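You operate a simulated robot arm through the tools that you are given. There is no shell and no other tool.

You run a simulated robot arm. Do the job below in one go: nothing can be reset, and whatever is moved stays where it is left.

JOB
Pull the black and orange plugs out before the wall is cleaned.
Fine: each socket's switch off before its plug comes out and left off; both plugs on the shelf below.

The check looks at the end state, three seconds after you hand in, the way a careful person would. Anything else that was tipped, shoved, dropped, spilled or broken makes it a failure.

ROBOT AND FRAMES
A 7-joint arm with a two-finger parallel gripper, fixed in place. Base frame: the origin is at the foot of the arm, x ahead of it, y to its left, z up. Units: mm, degrees, N and s.
With the tool pointing down near the work surface it reaches from about 100 to 640 mm from the base axis. Its first joint turns from -66.0 to 66.0 degrees. Payload 1.57 kg.
The TCP is the grasp point between the finger pads, 30 mm short of the fingertips. In the tool frame z runs along the fingers and y along their closing line. Largest opening 80 mm; finger width 17, thickness 12; the body of the gripper, 40 by 82 mm, starts 80 mm behind the TCP.
Orientation is that of the tool frame in the base frame, as a unit quaternion [w, x, y, z]. With the fingers straight down and closing along the base's y, the tool's x points along the base's -x, its y along +y and its z along -z.

CONTROLS
- The arm moves only by the tool apply_moves. Its argument "motion" is a list of rows, each an object of numbers (a shift or turn left out is 0, a gripper value left out holds the last): "dx", "dy", "dz": the shift along the tool's x, y, z in units of 40 mm (1.0 is 40 mm); "ax", "ay", "az": the turn, a rotation vector about the tool's x, y, z in units of 4 degrees (1.0 is 4 degrees); "fingers": the opening, from 0 (shut) to 1 (fully open). In form: [{"dx": .., "dy": .., "dz": .., "ax": .., "ay": .., "az": .., "fingers": ..}, ...]. A call has 1 to 20 rows; each row shifts and turns the commanded pose from where the row before left it, along the tool's axes as they then stand. A call with a number of a shift or a turn outside -1 to 1 is refused whole. A row lasts 0.2 s, in which the tool goes at most 50 mm and 8.6 degrees; a call with a longer step from one row to the next is refused whole, and so is a gripper value outside its range. A pose out of reach is approached as far as the arm can. The call stops where the force on the tool passes 40 N (or 10 N more than at its start, if that is more) or the arm is blocked; 0.2 s more then pass. Each finger travels about 72 mm/s and halts on what it meets, pressing with about 43 N; the grip force reading is that of the motor and also rises with nothing between the fingers. The clock runs only during rows and for 0.2 s after the last one: add rows that do not move to give the fingers time. The reply holds the time, the measured pose of the TCP, the force on the tool along the base axes, the opening and the grip force, in the units named above and with some noise, with the torque about the TCP (base axes, N m) and any sound that the robot's microphone picked up.
- Cameras (640 x 400 px; columns grow to the right, rows downward): "scene" is fixed at [53.4, 424.4, 1441.3]; the picture's right is [-0.83, -0.56, 0.00], its down [-0.23, 0.34, -0.91] and it looks along [0.51, -0.76, -0.41] (base axes); focal length 331 px, centre (320, 200). "wrist" rides on the gripper at [72, -7, -122] in the tool frame; the picture's right is [0.09, 1.00, 0.00], its down [-0.84, 0.08, -0.54] and it looks along [-0.54, 0.05, 0.84] (tool axes); focal length 238 px, centre (320, 200). There is no depth. A picture from a camera that has moved, and an enlarged one, comes with that camera's place and axes in the base frame and with its lens.
- capture(camera): a new picture of that camera. It takes no simulated time.
- enlarge(camera, box): a new picture of the part [left, top, right, bottom] of that camera's present view, enlarged. It takes no simulated time.
- finish_job(): hands the job in; it is judged then, once.

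Nothing tells you positions but the pictures and the camera data. Unless the task says otherwise, let go and move clear before handing in.

The tools are called after ">>>" as name(argument=value, ...) on one line, values as JSON. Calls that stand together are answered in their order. apply_moves: Moves the arm, as the interface text tells. Its arguments: {"type":"object","properties":{"motion":{"type":"array"}},"required":["motion"]} The other tools are called the same way: capture (camera) takes a picture; enlarge (camera, box) takes an enlarged picture of a part of a camera's view; finish_job () hands the job in.

At the start:

```text
time_s: 0.0
ee_pos: [281.5, -149.0, 1274.8]
ee_rot: [0.0, 0.001, 1.0, 0.0]
force: [-0.4, -0.2, -0.3]
ft_torque: [0.0, 0.03, -0.01]
finger_gap: 79.9
grasp_force: 0.0
```

scene: 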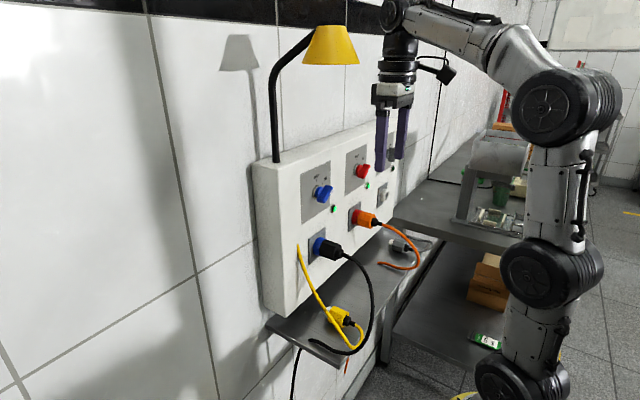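
wrist: 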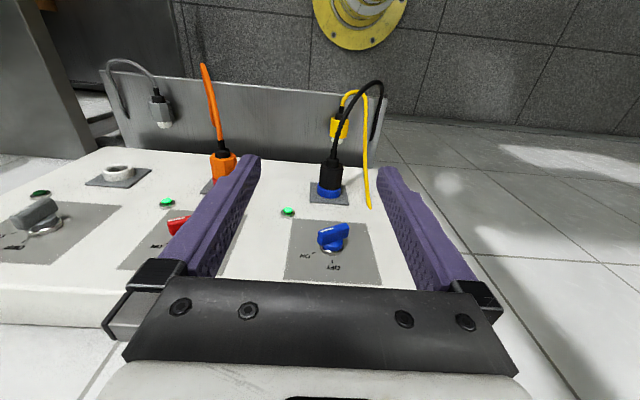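

I see a wall-mounted white box with rotary switches (blue, red, grey) above sockets holding black and orange plugs, with a shelf below. First I'll look closer before moving.

>>> enlarge(camera="scene", box=[240, 120, 460, 260])

>>> enlarge(camera="scene", box=[240, 220, 460, 360])

>>> enlarge(camera="wrist", box=[0, 50, 400, 300])

>>> enlarge(camera="wrist", box=[240, 170, 400, 290])

```text
2.86 times, centred on (350, 190) of scene
camera zoom: at [53.4, 424.4, 1441.3], right [-0.83, -0.56, 0.0], down [-0.23, 0.34, -0.91], along [0.51, -0.76, -0.41], focal length 947 px, centre (234, 229)
```

zoom: 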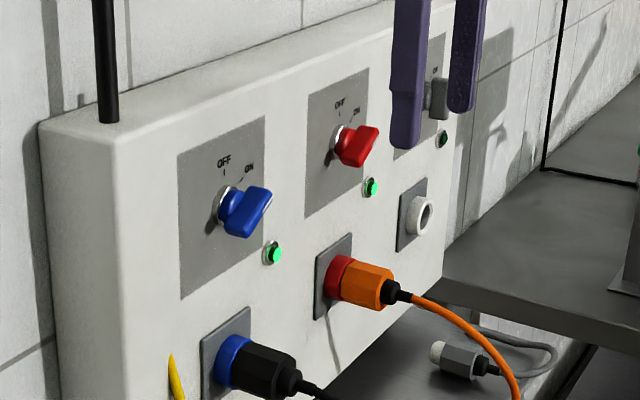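

```text
2.86 times, centred on (350, 290) of scene
camera zoom: at [53.4, 424.4, 1441.3], right [-0.83, -0.56, 0.0], down [-0.23, 0.34, -0.91], along [0.51, -0.76, -0.41], focal length 947 px, centre (234, -57)
```

zoom: 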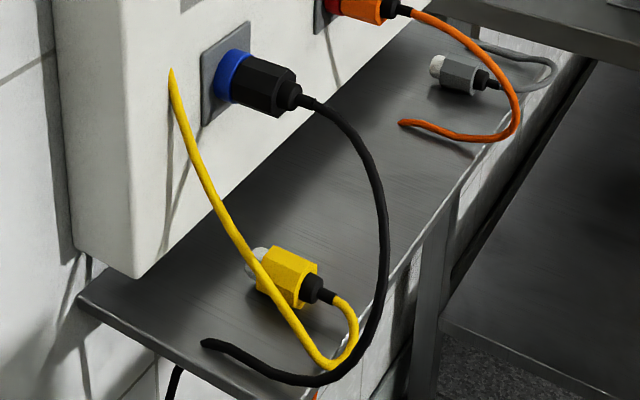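

```text
1.60 times, centred on (200, 175) of wrist
camera zoom: at [209.4, -156.0, 1395.8], right [-0.09, 1.0, 0.0], down [0.84, 0.08, 0.54], along [0.54, 0.05, -0.84], focal length 381 px, centre (512, 240)
```

zoom: 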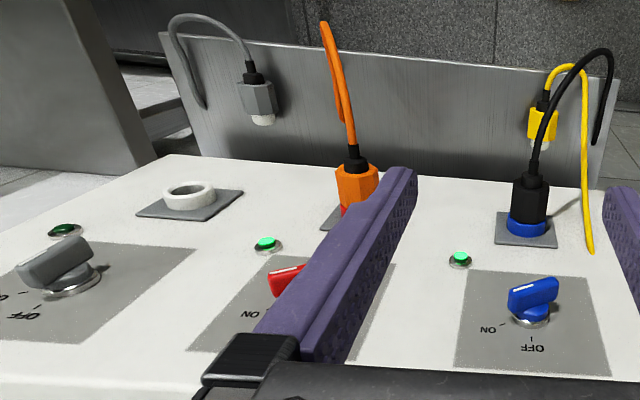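

```text
3.33 times, centred on (320, 230) of wrist
camera zoom: at [209.4, -156.0, 1395.8], right [-0.09, 1.0, 0.0], down [0.84, 0.08, 0.54], along [0.54, 0.05, -0.84], focal length 794 px, centre (320, 100)
```

zoom: 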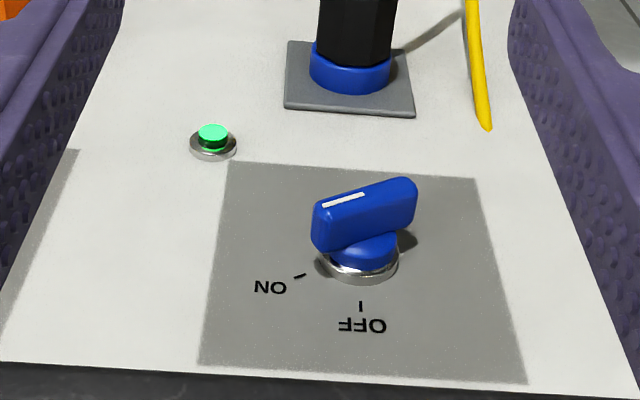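

The panel face looks to be near x≈430 and parallel to y. I take the blue knob to be around (415,-123,1162), the black plug around (375,-105,1060) and the orange plug around (380,-285,1048), with the shelf top near z≈865. First I'll tilt the tool toward the panel in free space to get a front view.

>>> apply_moves(motion=[{"ay": -1, "fingers": 0.7}, {"ay": -1}, {"ay": -1}, {"ay": -1}, {"ay": -1}, {"ay": -1}, {"ay": -1}, {"ay": -1}, {"ay": -1}, {"ay": -1}, {"ay": -1}])

>>> capture(camera="wrist")

>>> capture(camera="scene")

```text
time_s: 2.4
ee_pos: [280.8, -148.9, 1275.7]
ee_rot: [0.376, 0.0, 0.926, -0.001]
force: [-0.6, 0.4, 0.4]
ft_torque: [0.0, 0.01, 0.0]
finger_gap: 55.9
grasp_force: 0.1
```

```text
taken
camera wrist: at [144.8, -156.2, 1312.0], right [-0.07, 1.0, -0.06], down [0.22, 0.08, 0.97], along [0.97, 0.05, -0.23], focal length 238 px, centre (320, 200)
```

wrist: 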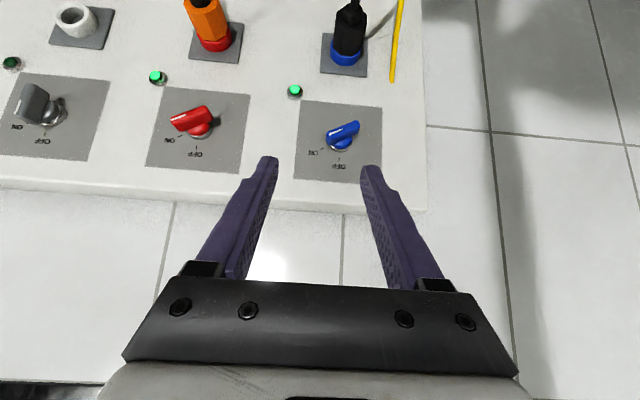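

```text
taken
```

scene: 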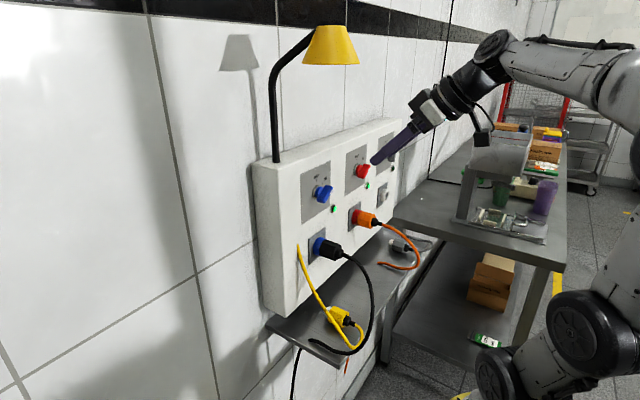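

The panel is now seen nearly head-on but upside-down, and both switches point to ON with green lamps lit. I'll enlarge the knobs and plugs to measure them.

>>> enlarge(camera="wrist", box=[280, 70, 440, 190])

>>> enlarge(camera="wrist", box=[130, 70, 290, 190])

>>> enlarge(camera="wrist", box=[290, 0, 440, 100])

>>> enlarge(camera="scene", box=[270, 140, 430, 260])

>>> enlarge(camera="scene", box=[250, 220, 450, 380])

```text
3.33 times, centred on (360, 130) of wrist
camera zoom: at [144.8, -156.2, 1312.0], right [-0.07, 1.0, -0.06], down [0.22, 0.08, 0.97], along [0.97, 0.05, -0.23], focal length 794 px, centre (187, 433)
```

zoom: 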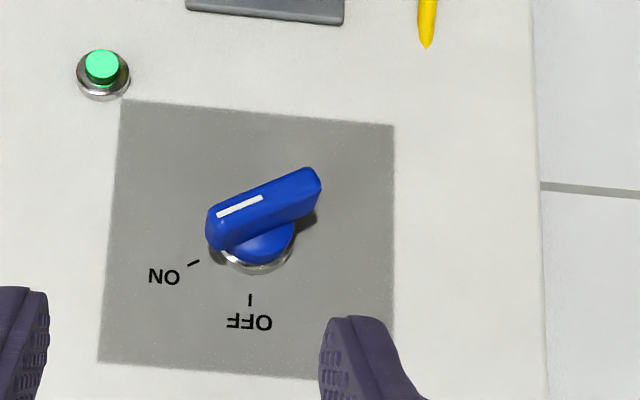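

```text
3.33 times, centred on (210, 130) of wrist
camera zoom: at [144.8, -156.2, 1312.0], right [-0.07, 1.0, -0.06], down [0.22, 0.08, 0.97], along [0.97, 0.05, -0.23], focal length 794 px, centre (687, 433)
```

zoom: 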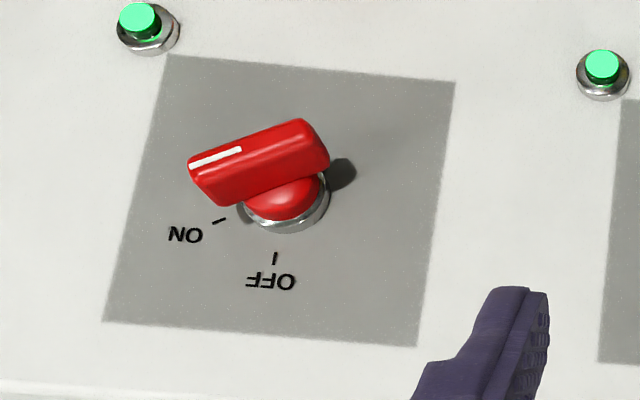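

```text
4.00 times, centred on (365, 50) of wrist
camera zoom: at [144.8, -156.2, 1312.0], right [-0.07, 1.0, -0.06], down [0.22, 0.08, 0.97], along [0.97, 0.05, -0.23], focal length 953 px, centre (140, 800)
```

zoom: 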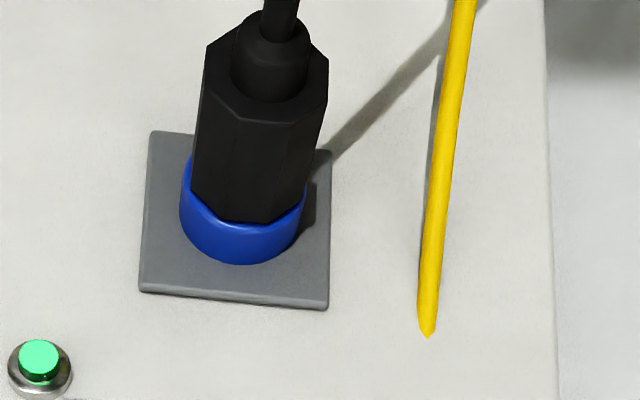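

```text
3.33 times, centred on (350, 200) of scene
camera zoom: at [53.4, 424.4, 1441.3], right [-0.83, -0.56, 0.0], down [-0.23, 0.34, -0.91], along [0.51, -0.76, -0.41], focal length 1104 px, centre (220, 200)
```

zoom: 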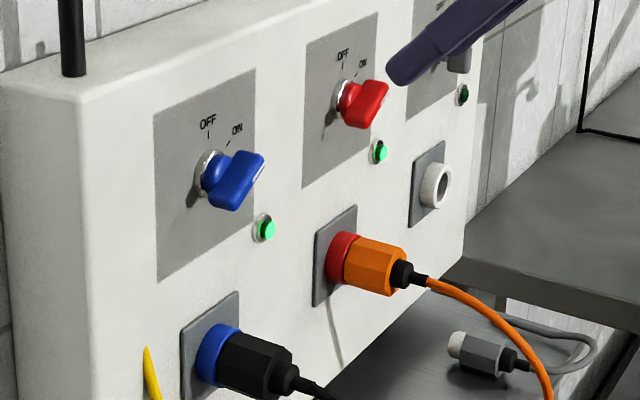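

```text
2.50 times, centred on (350, 300) of scene
camera zoom: at [53.4, 424.4, 1441.3], right [-0.83, -0.56, 0.0], down [-0.23, 0.34, -0.91], along [0.51, -0.76, -0.41], focal length 828 px, centre (245, -50)
```

zoom: 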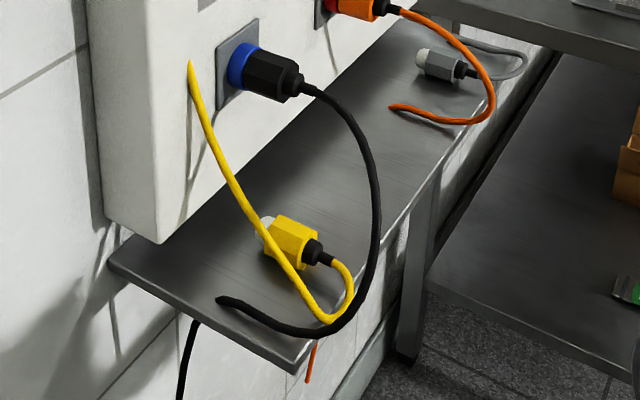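

I now place the panel face at x≈428. The blue knob axis is near (y -121, z 1166) and the red near (y -299, z 1166), with both handles about 60° clockwise from OFF. The sockets are at z≈1035 directly below. Next I'll level the tool toward the panel and roll it 60° to match the handle.

>>> apply_moves(motion=[{"ay": -1}, {"ay": -1}, {"ay": -1}, {"ay": -1}, {"ay": -1}, {"ay": -1}, {"ay": -1}, {"ay": -1}, {"ay": -1}, {"ay": -1}, {"ay": -1}, {"ay": -0.46}])

>>> capture(camera="scene")

>>> capture(camera="wrist")

```text
time_s: 5.0
ee_pos: [292.5, -143.9, 1275.5]
ee_rot: [0.707, 0.0, 0.708, -0.001]
force: [0.8, 0.3, -0.5]
ft_torque: [-0.01, 0.03, 0.02]
finger_gap: 55.7
grasp_force: 0.1
out of reach, approached as far as the arm can: row 7, 8, 10
```

```text
taken
```

scene: 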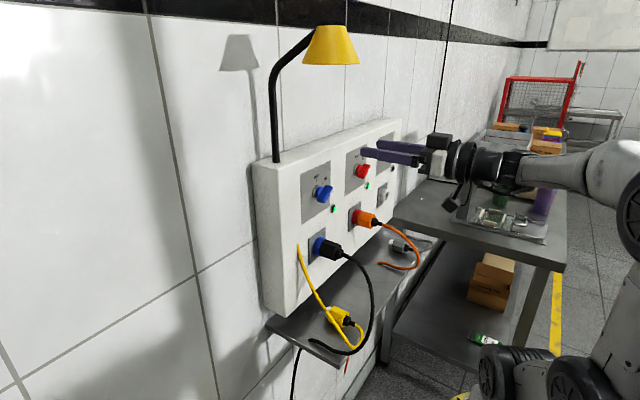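

```text
taken
camera wrist: at [170.8, -150.3, 1202.1], right [0.0, 1.0, -0.09], down [-0.54, 0.08, 0.84], along [0.84, 0.05, 0.54], focal length 238 px, centre (320, 200)
```

wrist: 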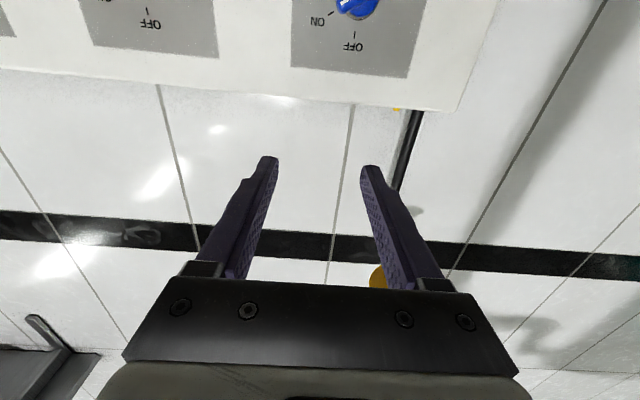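

The tool is now level. I'll move in front of the blue knob, keeping a stand-off from the panel, and roll.

>>> apply_moves(motion=[{"dz": 0.5}, {"dz": 0.5}, {"dx": 0.68, "dy": 0.15}, {"dx": 0.68, "dy": 0.15}, {"dx": 0.68, "dy": 0.2}, {"dx": 0.68, "dy": 0.2}, {}])

>>> capture(camera="wrist")

>>> capture(camera="scene")

```text
time_s: 6.6
ee_pos: [331.1, -113.6, 1164.9]
ee_rot: [0.706, 0.0, 0.708, 0.0]
force: [0.1, 0.5, 0.7]
ft_torque: [-0.01, -0.01, 0.0]
finger_gap: 56.0
grasp_force: 0.0
```

```text
taken
camera wrist: at [209.5, -120.5, 1093.9], right [0.0, 1.0, -0.09], down [-0.54, 0.08, 0.84], along [0.84, 0.05, 0.54], focal length 238 px, centre (320, 200)
```

wrist: 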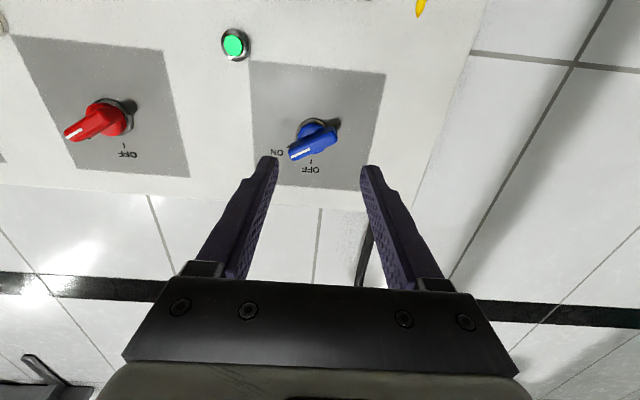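

```text
taken
```

scene: 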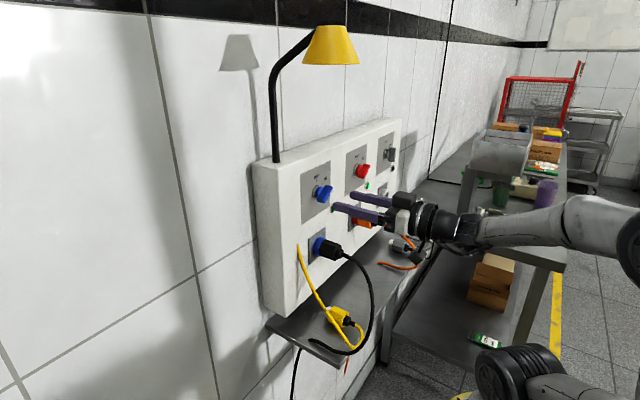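

>>> enlarge(camera="wrist", box=[240, 50, 400, 170])

>>> enlarge(camera="scene", box=[290, 160, 370, 220])

```text
3.33 times, centred on (320, 110) of wrist
camera zoom: at [209.5, -120.5, 1093.9], right [0.0, 1.0, -0.09], down [-0.54, 0.08, 0.84], along [0.84, 0.05, 0.54], focal length 794 px, centre (320, 500)
```

zoom: 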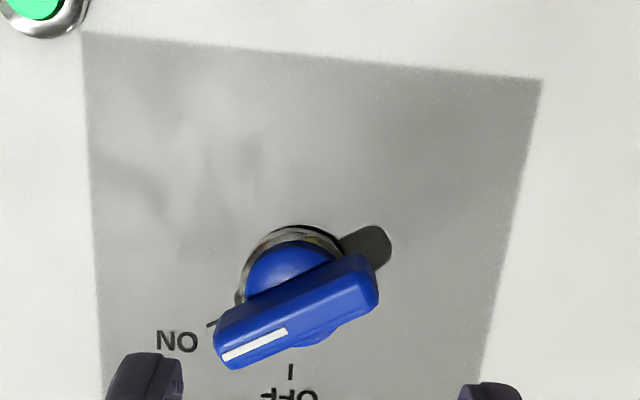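

```text
6.67 times, centred on (330, 190) of scene
camera zoom: at [53.4, 424.4, 1441.3], right [-0.83, -0.56, 0.0], down [-0.23, 0.34, -0.91], along [0.51, -0.76, -0.41], focal length 2209 px, centre (253, 267)
```

zoom: 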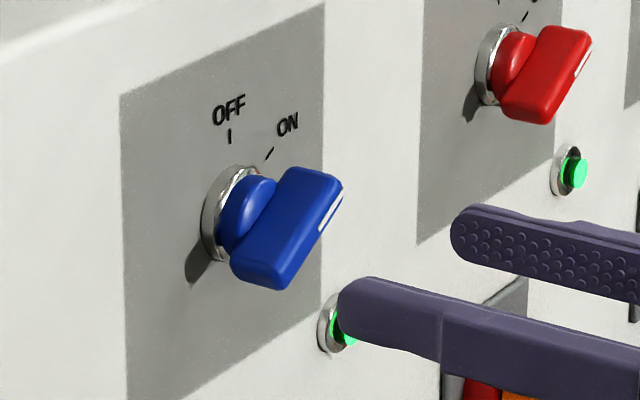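

The knob axis is at about (y -121.2, z 1164), its front at x≈403, and the panel at x≈432. I'll centre on the axis and roll +60° at stand-off.

>>> apply_moves(motion=[{"dy": -0.19}, {"az": 1}, {"az": 1}, {"az": 1}, {"az": 1}, {"az": 1}, {"az": 1}, {"az": 1}, {"az": 1}, {"az": 1}, {"az": 1}, {"az": 1}, {"az": 1}, {"az": 1}, {"az": 1}, {"az": 1}, {}])

>>> capture(camera="wrist")

>>> capture(camera="scene")

>>> enlarge(camera="scene", box=[290, 160, 390, 235])

```text
time_s: 10.2
ee_pos: [331.5, -124.2, 1166.4]
ee_rot: [0.611, 0.355, 0.613, 0.354]
force: [0.1, 0.0, 0.5]
ft_torque: [-0.01, -0.01, -0.01]
finger_gap: 55.8
grasp_force: 0.1
```

```text
taken
camera wrist: at [209.8, -65.3, 1123.7], right [0.0, 0.58, 0.82], down [-0.54, -0.69, 0.49], along [0.84, -0.44, 0.31], focal length 238 px, centre (320, 200)
```

wrist: 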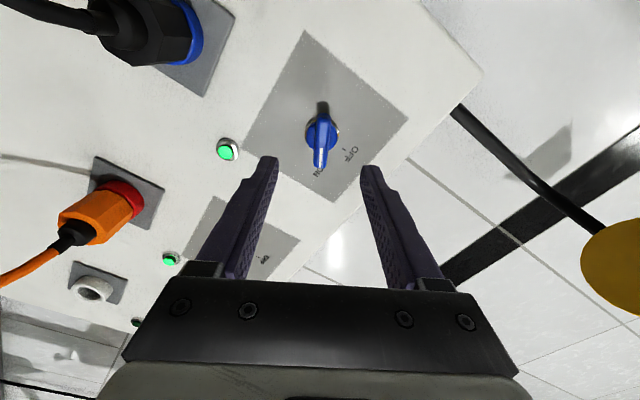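

```text
taken
```

scene: 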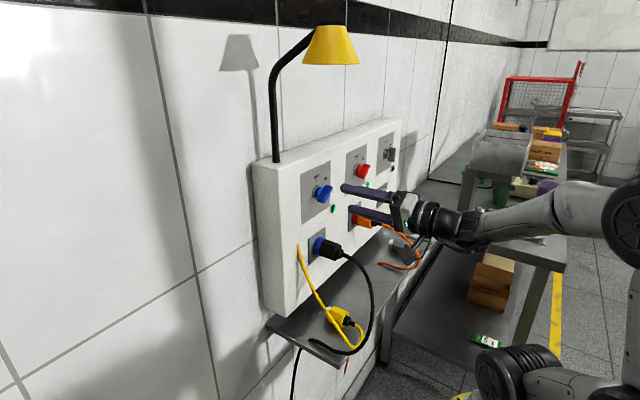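

```text
5.33 times, centred on (340, 198) of scene
camera zoom: at [53.4, 424.4, 1441.3], right [-0.83, -0.56, 0.0], down [-0.23, 0.34, -0.91], along [0.51, -0.76, -0.41], focal length 1767 px, centre (213, 213)
```

zoom: 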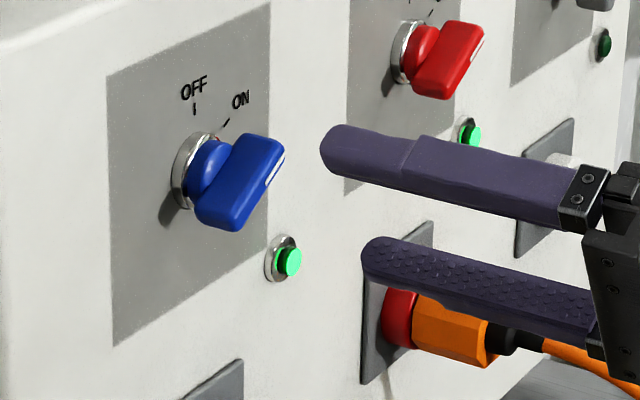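

>>> enlarge(camera="wrist", box=[260, 90, 380, 190])

>>> apply_moves(motion=[{}])

```text
4.00 times, centred on (320, 140) of wrist
camera zoom: at [209.8, -65.3, 1123.7], right [0.0, 0.58, 0.82], down [-0.54, -0.69, 0.49], along [0.84, -0.44, 0.31], focal length 953 px, centre (320, 440)
```

zoom: 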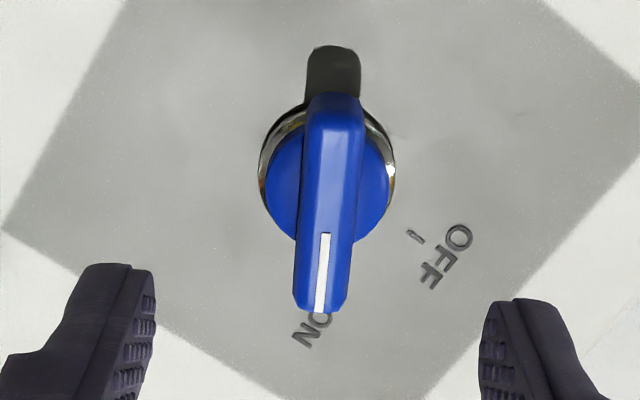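

```text
time_s: 10.6
ee_pos: [330.5, -124.4, 1166.3]
ee_rot: [0.612, 0.354, 0.613, 0.353]
force: [-1.2, -0.1, 0.1]
ft_torque: [0.02, 0.01, 0.02]
finger_gap: 55.9
grasp_force: 0.1
```

The handle lines up well with the tool roll, and a small lateral correction of 2–3 mm centres it. I'll advance with the fingers straddling the handle.

>>> apply_moves(motion=[{"dx": 0.075, "dy": 0.045}, {"dz": 0.35}, {"dz": 0.35}, {"dz": 0.35}, {"dz": 0.3}, {}])

>>> capture(camera="wrist")

>>> enlarge(camera="scene", box=[290, 160, 390, 235])

```text
time_s: 12.0
ee_pos: [386.8, -119.8, 1165.2]
ee_rot: [0.611, 0.354, 0.614, 0.353]
force: [-0.9, 0.2, -0.6]
ft_torque: [-0.01, -0.05, 0.01]
finger_gap: 55.8
grasp_force: 0.0
```

```text
taken
camera wrist: at [264.3, -61.7, 1122.7], right [0.0, 0.58, 0.82], down [-0.54, -0.69, 0.49], along [0.84, -0.44, 0.31], focal length 238 px, centre (320, 200)
```

wrist: 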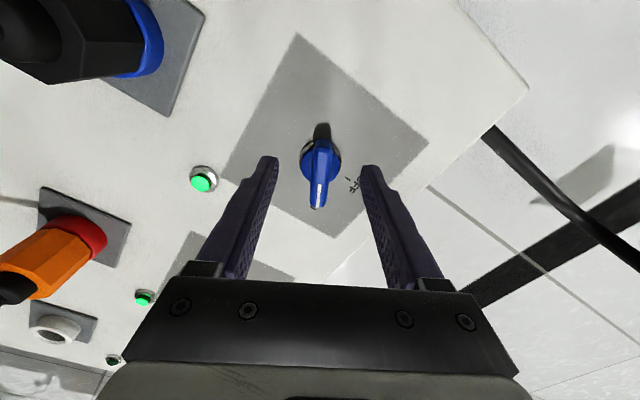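

```text
5.33 times, centred on (340, 198) of scene
camera zoom: at [53.5, 424.4, 1441.3], right [-0.83, -0.56, 0.0], down [-0.23, 0.34, -0.91], along [0.51, -0.76, -0.41], focal length 1767 px, centre (213, 213)
```

zoom: 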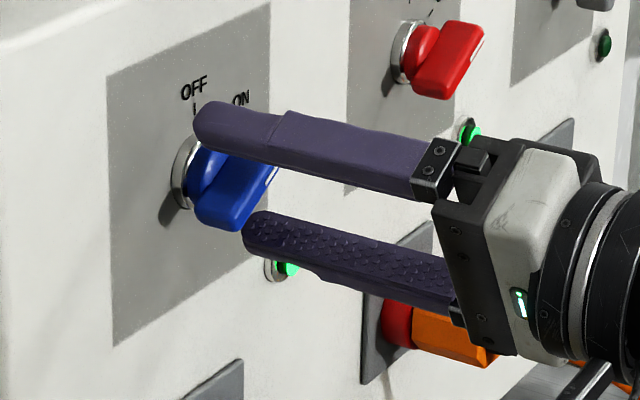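

The fingertips straddle the blue handle with clearance to the panel. Closing on it now.

>>> apply_moves(motion=[{"fingers": 0.1}, {}, {}, {}])

>>> capture(camera="wrist")

```text
time_s: 13.0
ee_pos: [384.4, -119.8, 1166.2]
ee_rot: [0.611, 0.354, 0.613, 0.353]
force: [2.1, 0.2, 0.4]
ft_torque: [0.01, -0.17, 0.09]
finger_gap: 12.1
grasp_force: 29.5
```

```text
taken
camera wrist: at [264.1, -61.7, 1122.7], right [0.0, 0.58, 0.82], down [-0.54, -0.69, 0.49], along [0.84, -0.44, 0.31], focal length 238 px, centre (320, 200)
```

wrist: 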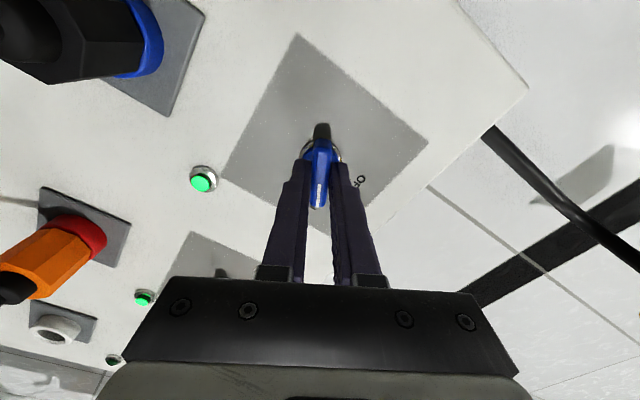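

The handle is gripped (gap 12 mm). I'll turn it counter-clockwise toward OFF, half way first while watching the forces.

>>> apply_moves(motion=[{"az": -1}, {"az": -1}, {"az": -1}, {"az": -1}, {"az": -1}, {"az": -1}, {"az": -1}, {"az": -1}])

>>> capture(camera="wrist")

```text
time_s: 14.8
ee_pos: [385.9, -120.4, 1165.7]
ee_rot: [0.685, 0.171, 0.688, 0.169]
force: [18.6, -5.3, -4.7]
ft_torque: [-0.03, -0.41, -0.08]
finger_gap: 11.9
grasp_force: 29.1
```

```text
taken
camera wrist: at [263.8, -92.6, 1098.2], right [0.0, 0.92, 0.39], down [-0.54, -0.32, 0.78], along [0.84, -0.21, 0.5], focal length 238 px, centre (320, 200)
```

wrist: 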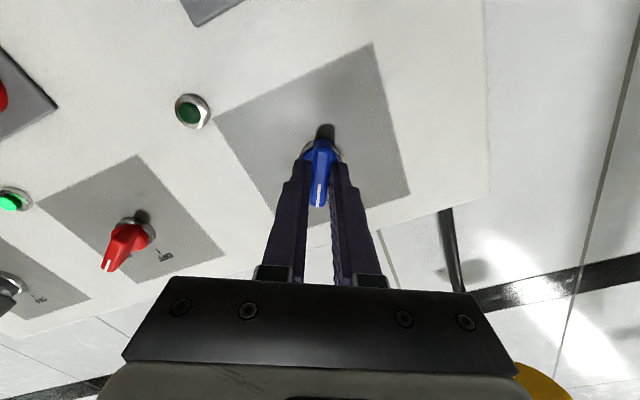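

The blue lamp has already gone dark. I'll continue the remaining turn to OFF, easing slightly forward to relieve the pull.

>>> apply_moves(motion=[{"az": -1, "dz": 0.02}, {"az": -1, "dz": 0.02}, {"az": -1}, {"az": -1}, {"az": -1}, {"az": -1}, {"az": -1}])

>>> capture(camera="wrist")

>>> enlarge(camera="scene", box=[290, 160, 390, 235])

```text
time_s: 16.4
ee_pos: [385.7, -120.1, 1164.4]
ee_rot: [0.707, 0.0, 0.707, 0.0]
force: [-18.2, -0.8, -5.9]
ft_torque: [0.09, 0.4, 0.04]
finger_gap: 11.8
grasp_force: 29.3
```

```text
taken
camera wrist: at [264.9, -127.1, 1093.0], right [0.0, 1.0, -0.09], down [-0.54, 0.08, 0.84], along [0.84, 0.05, 0.54], focal length 238 px, centre (320, 200)
```

wrist: 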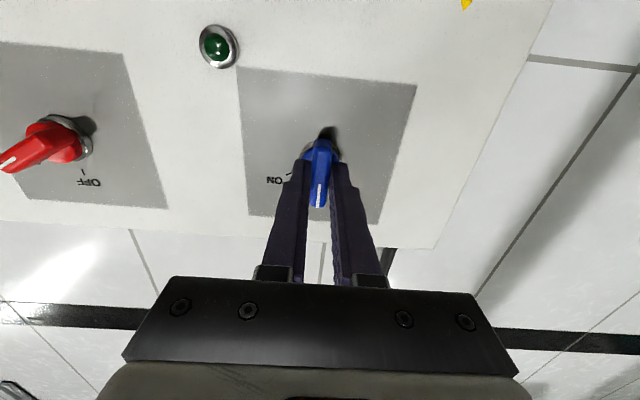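

```text
5.33 times, centred on (340, 198) of scene
camera zoom: at [52.9, 424.4, 1441.3], right [-0.83, -0.56, 0.0], down [-0.23, 0.34, -0.91], along [0.51, -0.76, -0.41], focal length 1767 px, centre (213, 213)
```

zoom: 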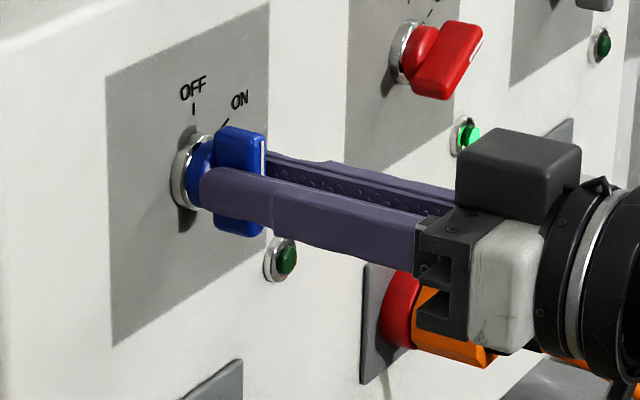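

The blue handle is vertical at OFF and its lamp is dark. I'll release, back off and move across to the red knob.

>>> apply_moves(motion=[{"fingers": 0.7}, {}, {}, {"dz": -0.35}, {"dz": -0.35}, {"dz": -0.4}, {"dz": -0.3}, {"dy": -0.9}, {"dy": -0.9}, {"dy": -0.9}, {"dy": -0.9}, {"dy": -0.85}, {}])

>>> capture(camera="wrist")

>>> capture(camera="scene")

```text
time_s: 19.2
ee_pos: [360.1, -284.2, 1166.3]
ee_rot: [0.706, 0.001, 0.708, -0.001]
force: [0.0, -0.6, -0.4]
ft_torque: [-0.04, -0.02, 0.0]
finger_gap: 56.0
grasp_force: 0.2
out of reach, approached as far as the arm can: row 11, 12
```

```text
taken
camera wrist: at [240.6, -291.1, 1094.6], right [0.0, 1.0, -0.09], down [-0.54, 0.08, 0.84], along [0.84, 0.05, 0.54], focal length 238 px, centre (320, 200)
```

wrist: 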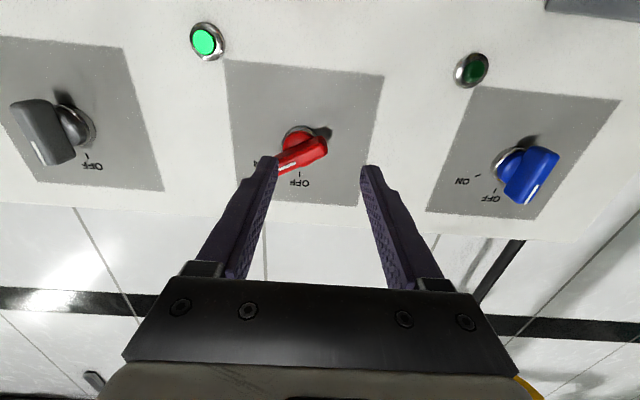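

```text
taken
```

scene: 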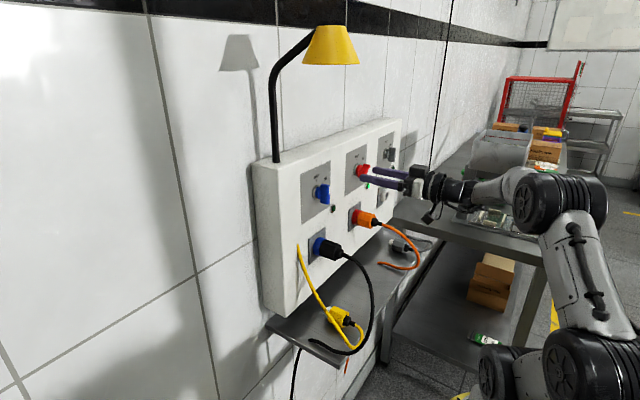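

At y≈-299 the stand-off is limited by the base joint, so I need to stay closer to the panel. I'll move forward to x≈360, which still clears the handle, and check the position.

>>> apply_moves(motion=[{"dz": 0.4}, {"dz": 0.3}, {}])

>>> capture(camera="wrist")

```text
time_s: 19.6
ee_pos: [367.9, -286.8, 1166.7]
ee_rot: [0.706, 0.004, 0.708, -0.004]
force: [-35.9, 7.1, 1.1]
ft_torque: [-0.05, -0.18, -0.69]
finger_gap: 49.3
grasp_force: 0.1
stopped in row 1: the force on the tool passed its limit at 79 N (the readings are from after the stop); the commanded pose is now the measured one
```

```text
taken
camera wrist: at [246.2, -292.8, 1094.2], right [0.01, 1.0, -0.09], down [-0.54, 0.08, 0.84], along [0.84, 0.04, 0.54], focal length 238 px, centre (320, 200)
```

wrist: 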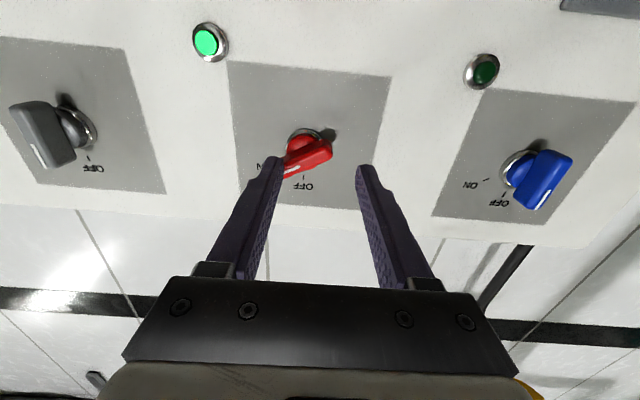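

A finger tip bumped the front of the red handle; it still reads ON and looks intact. I'll back off a few millimetres and inspect.

>>> apply_moves(motion=[{"dz": -0.1, "dy": 0.03, "fingers": 0.7}, {"dz": -0.07, "dy": 0.03}, {}])

>>> enlarge(camera="wrist", box=[220, 40, 400, 200])

>>> enlarge(camera="scene", box=[310, 130, 430, 220])

```text
time_s: 20.4
ee_pos: [362.7, -283.6, 1167.1]
ee_rot: [0.706, 0.004, 0.708, -0.003]
force: [0.4, -0.6, 0.3]
ft_torque: [0.0, 0.0, 0.02]
finger_gap: 56.2
grasp_force: 0.1
```

```text
2.50 times, centred on (310, 120) of wrist
camera zoom: at [241.5, -290.0, 1093.0], right [0.01, 1.0, -0.09], down [-0.54, 0.08, 0.84], along [0.84, 0.04, 0.54], focal length 596 px, centre (345, 400)
```

zoom: 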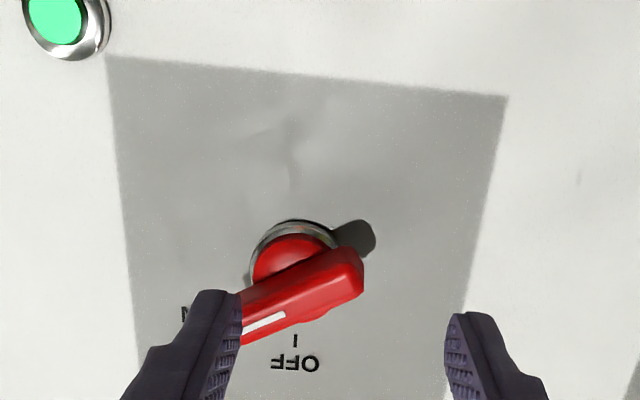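

```text
4.44 times, centred on (370, 175) of scene
camera zoom: at [53.5, 424.4, 1441.3], right [-0.83, -0.56, 0.0], down [-0.23, 0.34, -0.91], along [0.51, -0.76, -0.41], focal length 1473 px, centre (98, 311)
```

zoom: 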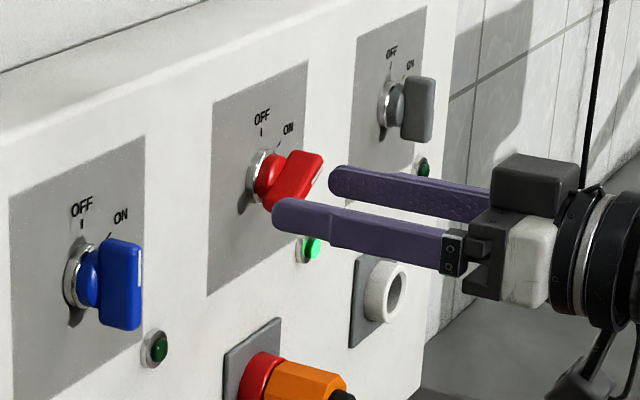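

The red knob is intact and still ON. I'll roll +60° here.

>>> apply_moves(motion=[{"az": 1}, {"az": 1}, {"az": 1}, {"az": 1}, {"az": 1}, {"az": 1}, {"az": 1}, {"az": 1}, {"az": 1}, {"az": 1}, {"az": 1}, {"az": 1}, {"az": 1}, {"az": 1}, {"az": 1}, {}])

>>> capture(camera="wrist")

>>> enlarge(camera="wrist", box=[260, 90, 380, 190])

>>> enlarge(camera="scene", box=[310, 130, 430, 220])

```text
time_s: 23.8
ee_pos: [362.8, -284.8, 1166.5]
ee_rot: [0.613, 0.357, 0.611, 0.351]
force: [-0.2, -0.6, 0.5]
ft_torque: [-0.02, 0.0, -0.03]
finger_gap: 56.0
grasp_force: 0.0
```

```text
taken
camera wrist: at [242.4, -224.8, 1123.5], right [0.01, 0.58, 0.82], down [-0.55, -0.68, 0.49], along [0.84, -0.45, 0.31], focal length 238 px, centre (320, 200)
```

wrist: 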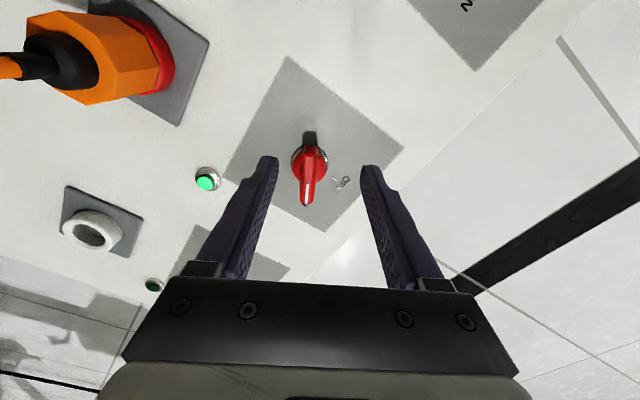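

```text
4.00 times, centred on (320, 140) of wrist
camera zoom: at [242.4, -224.8, 1123.5], right [0.01, 0.58, 0.82], down [-0.55, -0.68, 0.49], along [0.84, -0.45, 0.31], focal length 953 px, centre (320, 440)
```

zoom: 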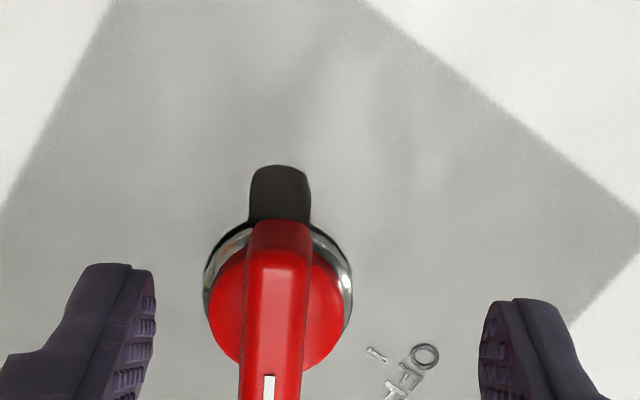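

```text
4.44 times, centred on (370, 175) of scene
camera zoom: at [53.4, 424.4, 1441.3], right [-0.83, -0.56, 0.0], down [-0.23, 0.34, -0.91], along [0.51, -0.76, -0.41], focal length 1473 px, centre (98, 311)
```

zoom: 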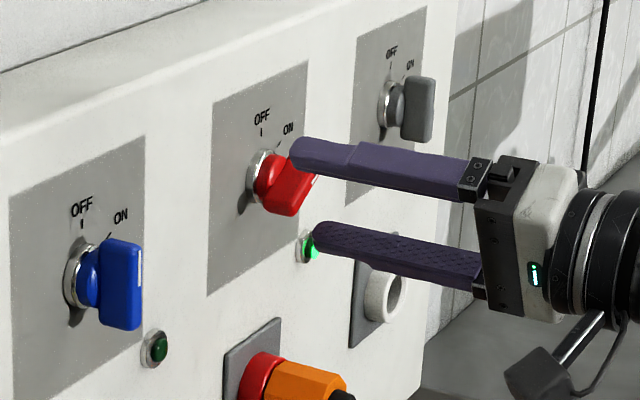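

The handle lies about 13 mm along the handle direction and 8 mm across from the tool axis. I'll move diagonally forward so it ends centred between the fingers at x≈385.

>>> apply_moves(motion=[{"dz": 0.1425, "dx": -0.084, "dy": -0.053}, {"dz": 0.1425, "dx": -0.084, "dy": -0.053}, {"dz": 0.1425, "dx": -0.084, "dy": -0.053}, {"dz": 0.1425, "dx": -0.084, "dy": -0.053}, {}])

>>> capture(camera="wrist")

>>> enlarge(camera="scene", box=[310, 130, 430, 220])

```text
time_s: 25.0
ee_pos: [384.6, -299.9, 1165.4]
ee_rot: [0.613, 0.357, 0.611, 0.351]
force: [0.2, 0.4, -0.8]
ft_torque: [0.03, -0.04, 0.01]
finger_gap: 56.0
grasp_force: 0.1
```

```text
taken
camera wrist: at [265.3, -240.6, 1123.4], right [0.01, 0.58, 0.82], down [-0.55, -0.68, 0.49], along [0.84, -0.45, 0.31], focal length 238 px, centre (320, 200)
```

wrist: 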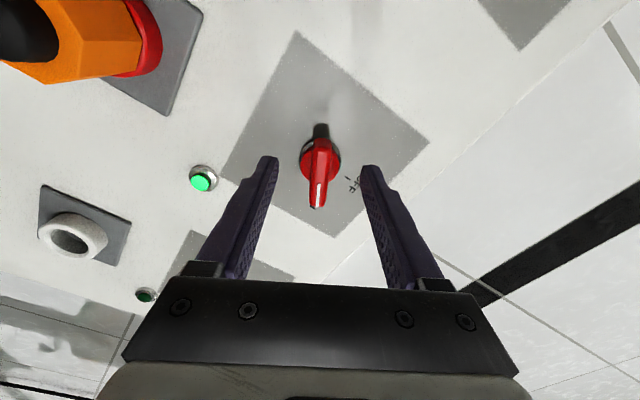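

```text
4.44 times, centred on (370, 175) of scene
camera zoom: at [53.5, 424.4, 1441.3], right [-0.83, -0.56, 0.0], down [-0.23, 0.34, -0.91], along [0.51, -0.76, -0.41], focal length 1473 px, centre (98, 311)
```

zoom: 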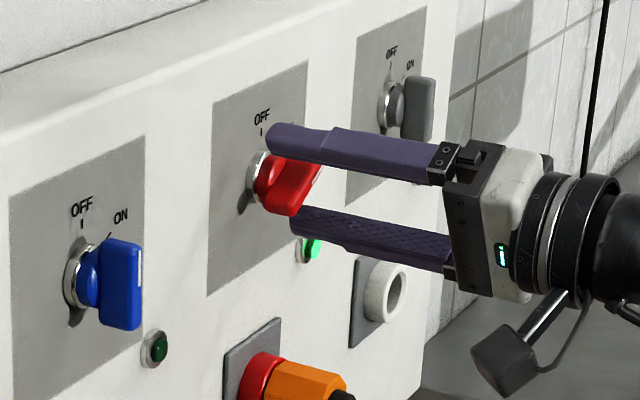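

This view matches the blue case. I'll close and turn toward OFF.

>>> apply_moves(motion=[{"fingers": 0.1}, {}, {}, {}])

>>> apply_moves(motion=[{"az": -1}, {"az": -1}, {"az": -1}, {"az": -1}, {"az": -1}, {"az": -1}, {"az": -1}, {"az": -1}])

>>> capture(camera="wrist")

```text
time_s: 26.0
ee_pos: [385.0, -300.1, 1165.0]
ee_rot: [0.612, 0.357, 0.612, 0.351]
force: [1.5, -0.9, -2.0]
ft_torque: [-0.13, -0.57, 0.06]
finger_gap: 11.6
grasp_force: 29.5
```

```text
time_s: 27.8
ee_pos: [385.4, -300.7, 1164.9]
ee_rot: [0.686, 0.174, 0.687, 0.168]
force: [5.5, 2.6, -3.2]
ft_torque: [0.0, -0.91, 0.16]
finger_gap: 12.0
grasp_force: 29.3
```

```text
taken
camera wrist: at [264.6, -271.7, 1098.6], right [0.01, 0.92, 0.39], down [-0.54, -0.32, 0.78], along [0.84, -0.22, 0.5], focal length 238 px, centre (320, 200)
```

wrist: 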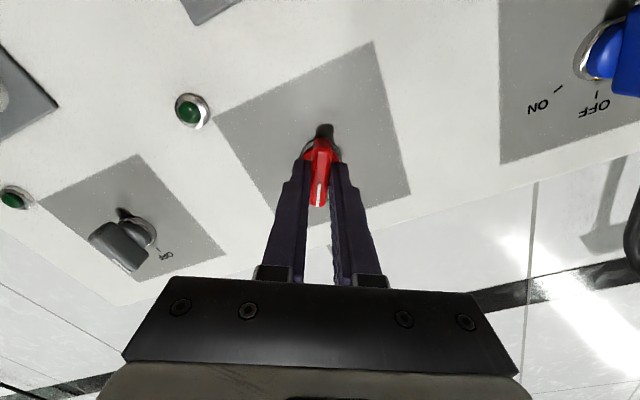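

The red lamp is dark too. I'll finish the turn to OFF.

>>> apply_moves(motion=[{"az": -1}, {"az": -1}, {"az": -1}, {"az": -1}, {"az": -1}, {"az": -1}, {"az": -1}])

>>> capture(camera="wrist")

>>> enlarge(camera="scene", box=[310, 130, 430, 220])

```text
time_s: 29.4
ee_pos: [385.7, -300.2, 1166.4]
ee_rot: [0.706, 0.003, 0.708, -0.003]
force: [8.9, 6.2, -1.0]
ft_torque: [0.03, -0.82, 0.69]
finger_gap: 12.0
grasp_force: 29.1
```

```text
taken
camera wrist: at [264.3, -305.8, 1093.3], right [0.01, 1.0, -0.09], down [-0.54, 0.08, 0.84], along [0.84, 0.04, 0.54], focal length 238 px, centre (320, 200)
```

wrist: 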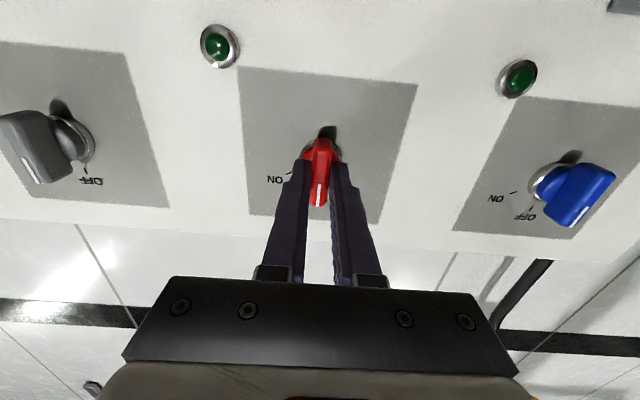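

```text
4.44 times, centred on (370, 175) of scene
camera zoom: at [53.8, 424.7, 1441.2], right [-0.83, -0.56, 0.0], down [-0.23, 0.34, -0.91], along [0.51, -0.76, -0.41], focal length 1473 px, centre (98, 311)
```

zoom: 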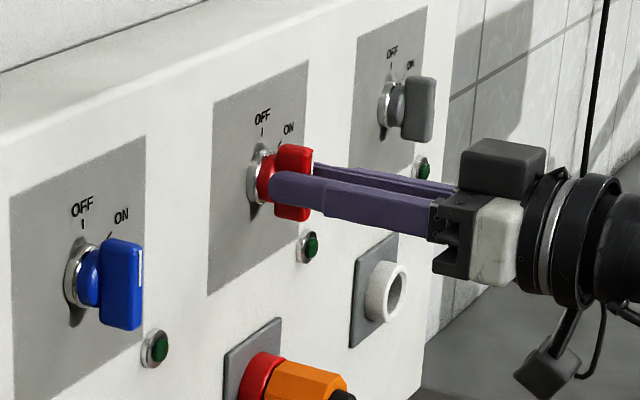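

Both switches are vertical at OFF and both lamps are dark. I'll release, back away diagonally within the joint limit and tilt the tool back to 45° down for the plugs.

>>> apply_moves(motion=[{"fingers": 0.7}, {}, {}, {"dz": -0.2}, {"dz": -0.15, "dy": 0.1}, {"dz": -0.3, "dy": 0.5}, {"dz": -0.3, "dy": 0.5}, {"dz": -0.1, "dy": 0.2}, {}])

>>> apply_moves(motion=[{"ay": 1}, {"ay": 1}, {"ay": 1}, {"ay": 1}, {"ay": 1}, {"ay": 1}, {"ay": 1}, {"ay": 1}, {"ay": 1}, {"ay": 1}, {"ay": 1}, {"ay": 0.25}, {}])

>>> capture(camera="wrist")

>>> capture(camera="scene")

```text
time_s: 31.4
ee_pos: [343.9, -248.9, 1163.9]
ee_rot: [0.706, 0.003, 0.709, -0.002]
force: [0.5, 0.3, 1.0]
ft_torque: [-0.02, 0.01, -0.04]
finger_gap: 56.0
grasp_force: 0.0
```

```text
time_s: 34.2
ee_pos: [343.1, -248.4, 1165.5]
ee_rot: [0.381, 0.005, 0.924, -0.001]
force: [0.6, -0.4, -0.4]
ft_torque: [0.0, -0.04, -0.02]
finger_gap: 56.3
grasp_force: 0.1
```

```text
taken
camera wrist: at [207.8, -254.0, 1200.8], right [-0.06, 1.0, -0.06], down [0.21, 0.07, 0.97], along [0.98, 0.04, -0.22], focal length 238 px, centre (320, 200)
```

wrist: 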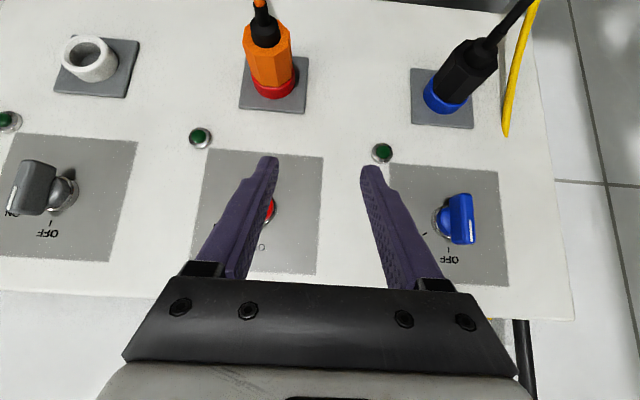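

```text
taken
```

scene: 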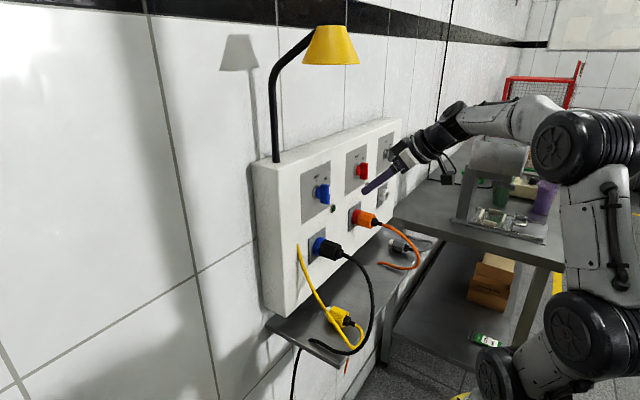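

Both switches stay at OFF with lamps dark. Now I'll measure the orange plug closely.

>>> enlarge(camera="wrist", box=[200, 0, 340, 120])

>>> enlarge(camera="wrist", box=[390, 0, 560, 140])

>>> enlarge(camera="scene", box=[300, 190, 430, 280])

```text
3.33 times, centred on (270, 60) of wrist
camera zoom: at [207.8, -254.0, 1200.8], right [-0.06, 1.0, -0.06], down [0.21, 0.07, 0.97], along [0.98, 0.04, -0.22], focal length 794 px, centre (487, 667)
```

zoom: 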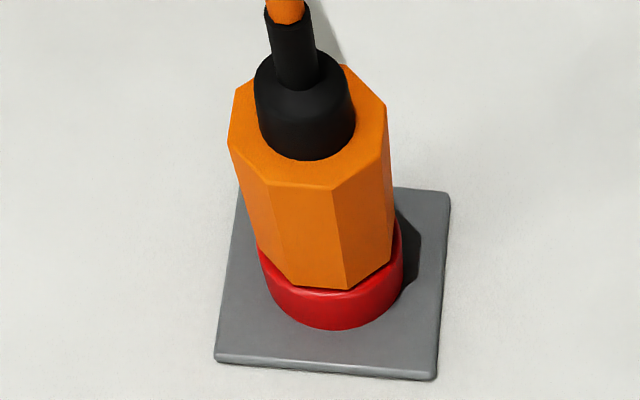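

```text
2.86 times, centred on (475, 70) of wrist
camera zoom: at [207.8, -254.0, 1200.8], right [-0.06, 1.0, -0.06], down [0.21, 0.07, 0.97], along [0.98, 0.04, -0.22], focal length 681 px, centre (-123, 571)
```

zoom: 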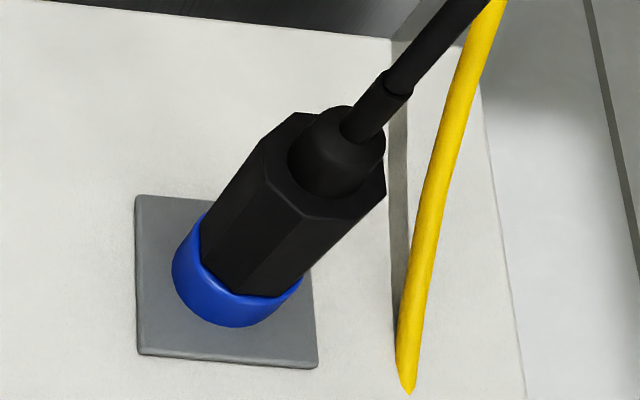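

```text
4.44 times, centred on (365, 235) of scene
camera zoom: at [53.5, 424.4, 1441.3], right [-0.83, -0.56, 0.0], down [-0.23, 0.34, -0.91], along [0.51, -0.76, -0.41], focal length 1473 px, centre (120, 44)
```

zoom: 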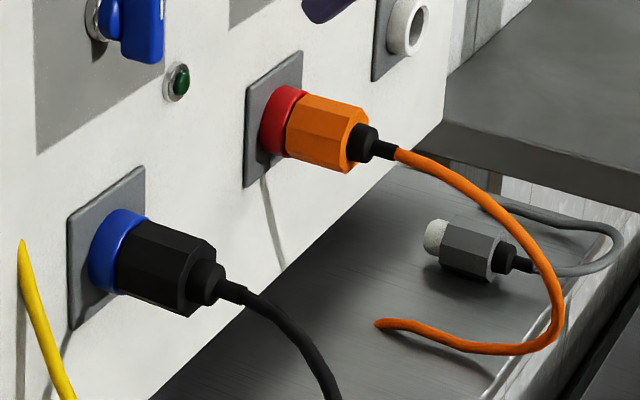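

The orange plug is an octagonal body 40 mm across, spanning x≈372–407 at y≈-300, z≈1031, with flats facing ±y. I'll move to a stand-off 80 mm back along the tool axis.

>>> apply_moves(motion=[{"dx": 0.54, "dz": 0.26, "dy": -0.435}, {"dx": 0.54, "dz": 0.26, "dy": -0.435}, {"dx": 0.54, "dz": 0.26, "dy": -0.435}, {}, {}])

>>> capture(camera="wrist")

>>> capture(camera="scene")

```text
time_s: 35.4
ee_pos: [318.7, -301.5, 1098.8]
ee_rot: [0.381, 0.004, 0.925, -0.001]
force: [-1.0, -0.3, -0.4]
ft_torque: [-0.03, 0.02, 0.0]
finger_gap: 56.1
grasp_force: 0.0
```

```text
taken
camera wrist: at [182.5, -307.2, 1133.0], right [-0.06, 1.0, -0.06], down [0.21, 0.07, 0.97], along [0.98, 0.04, -0.22], focal length 238 px, centre (320, 200)
```

wrist: 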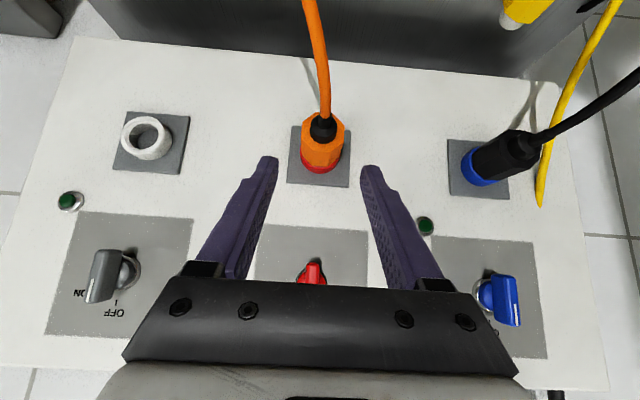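

```text
taken
```

scene: 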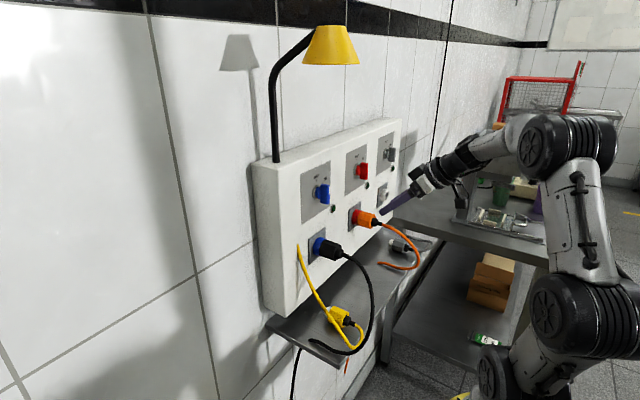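

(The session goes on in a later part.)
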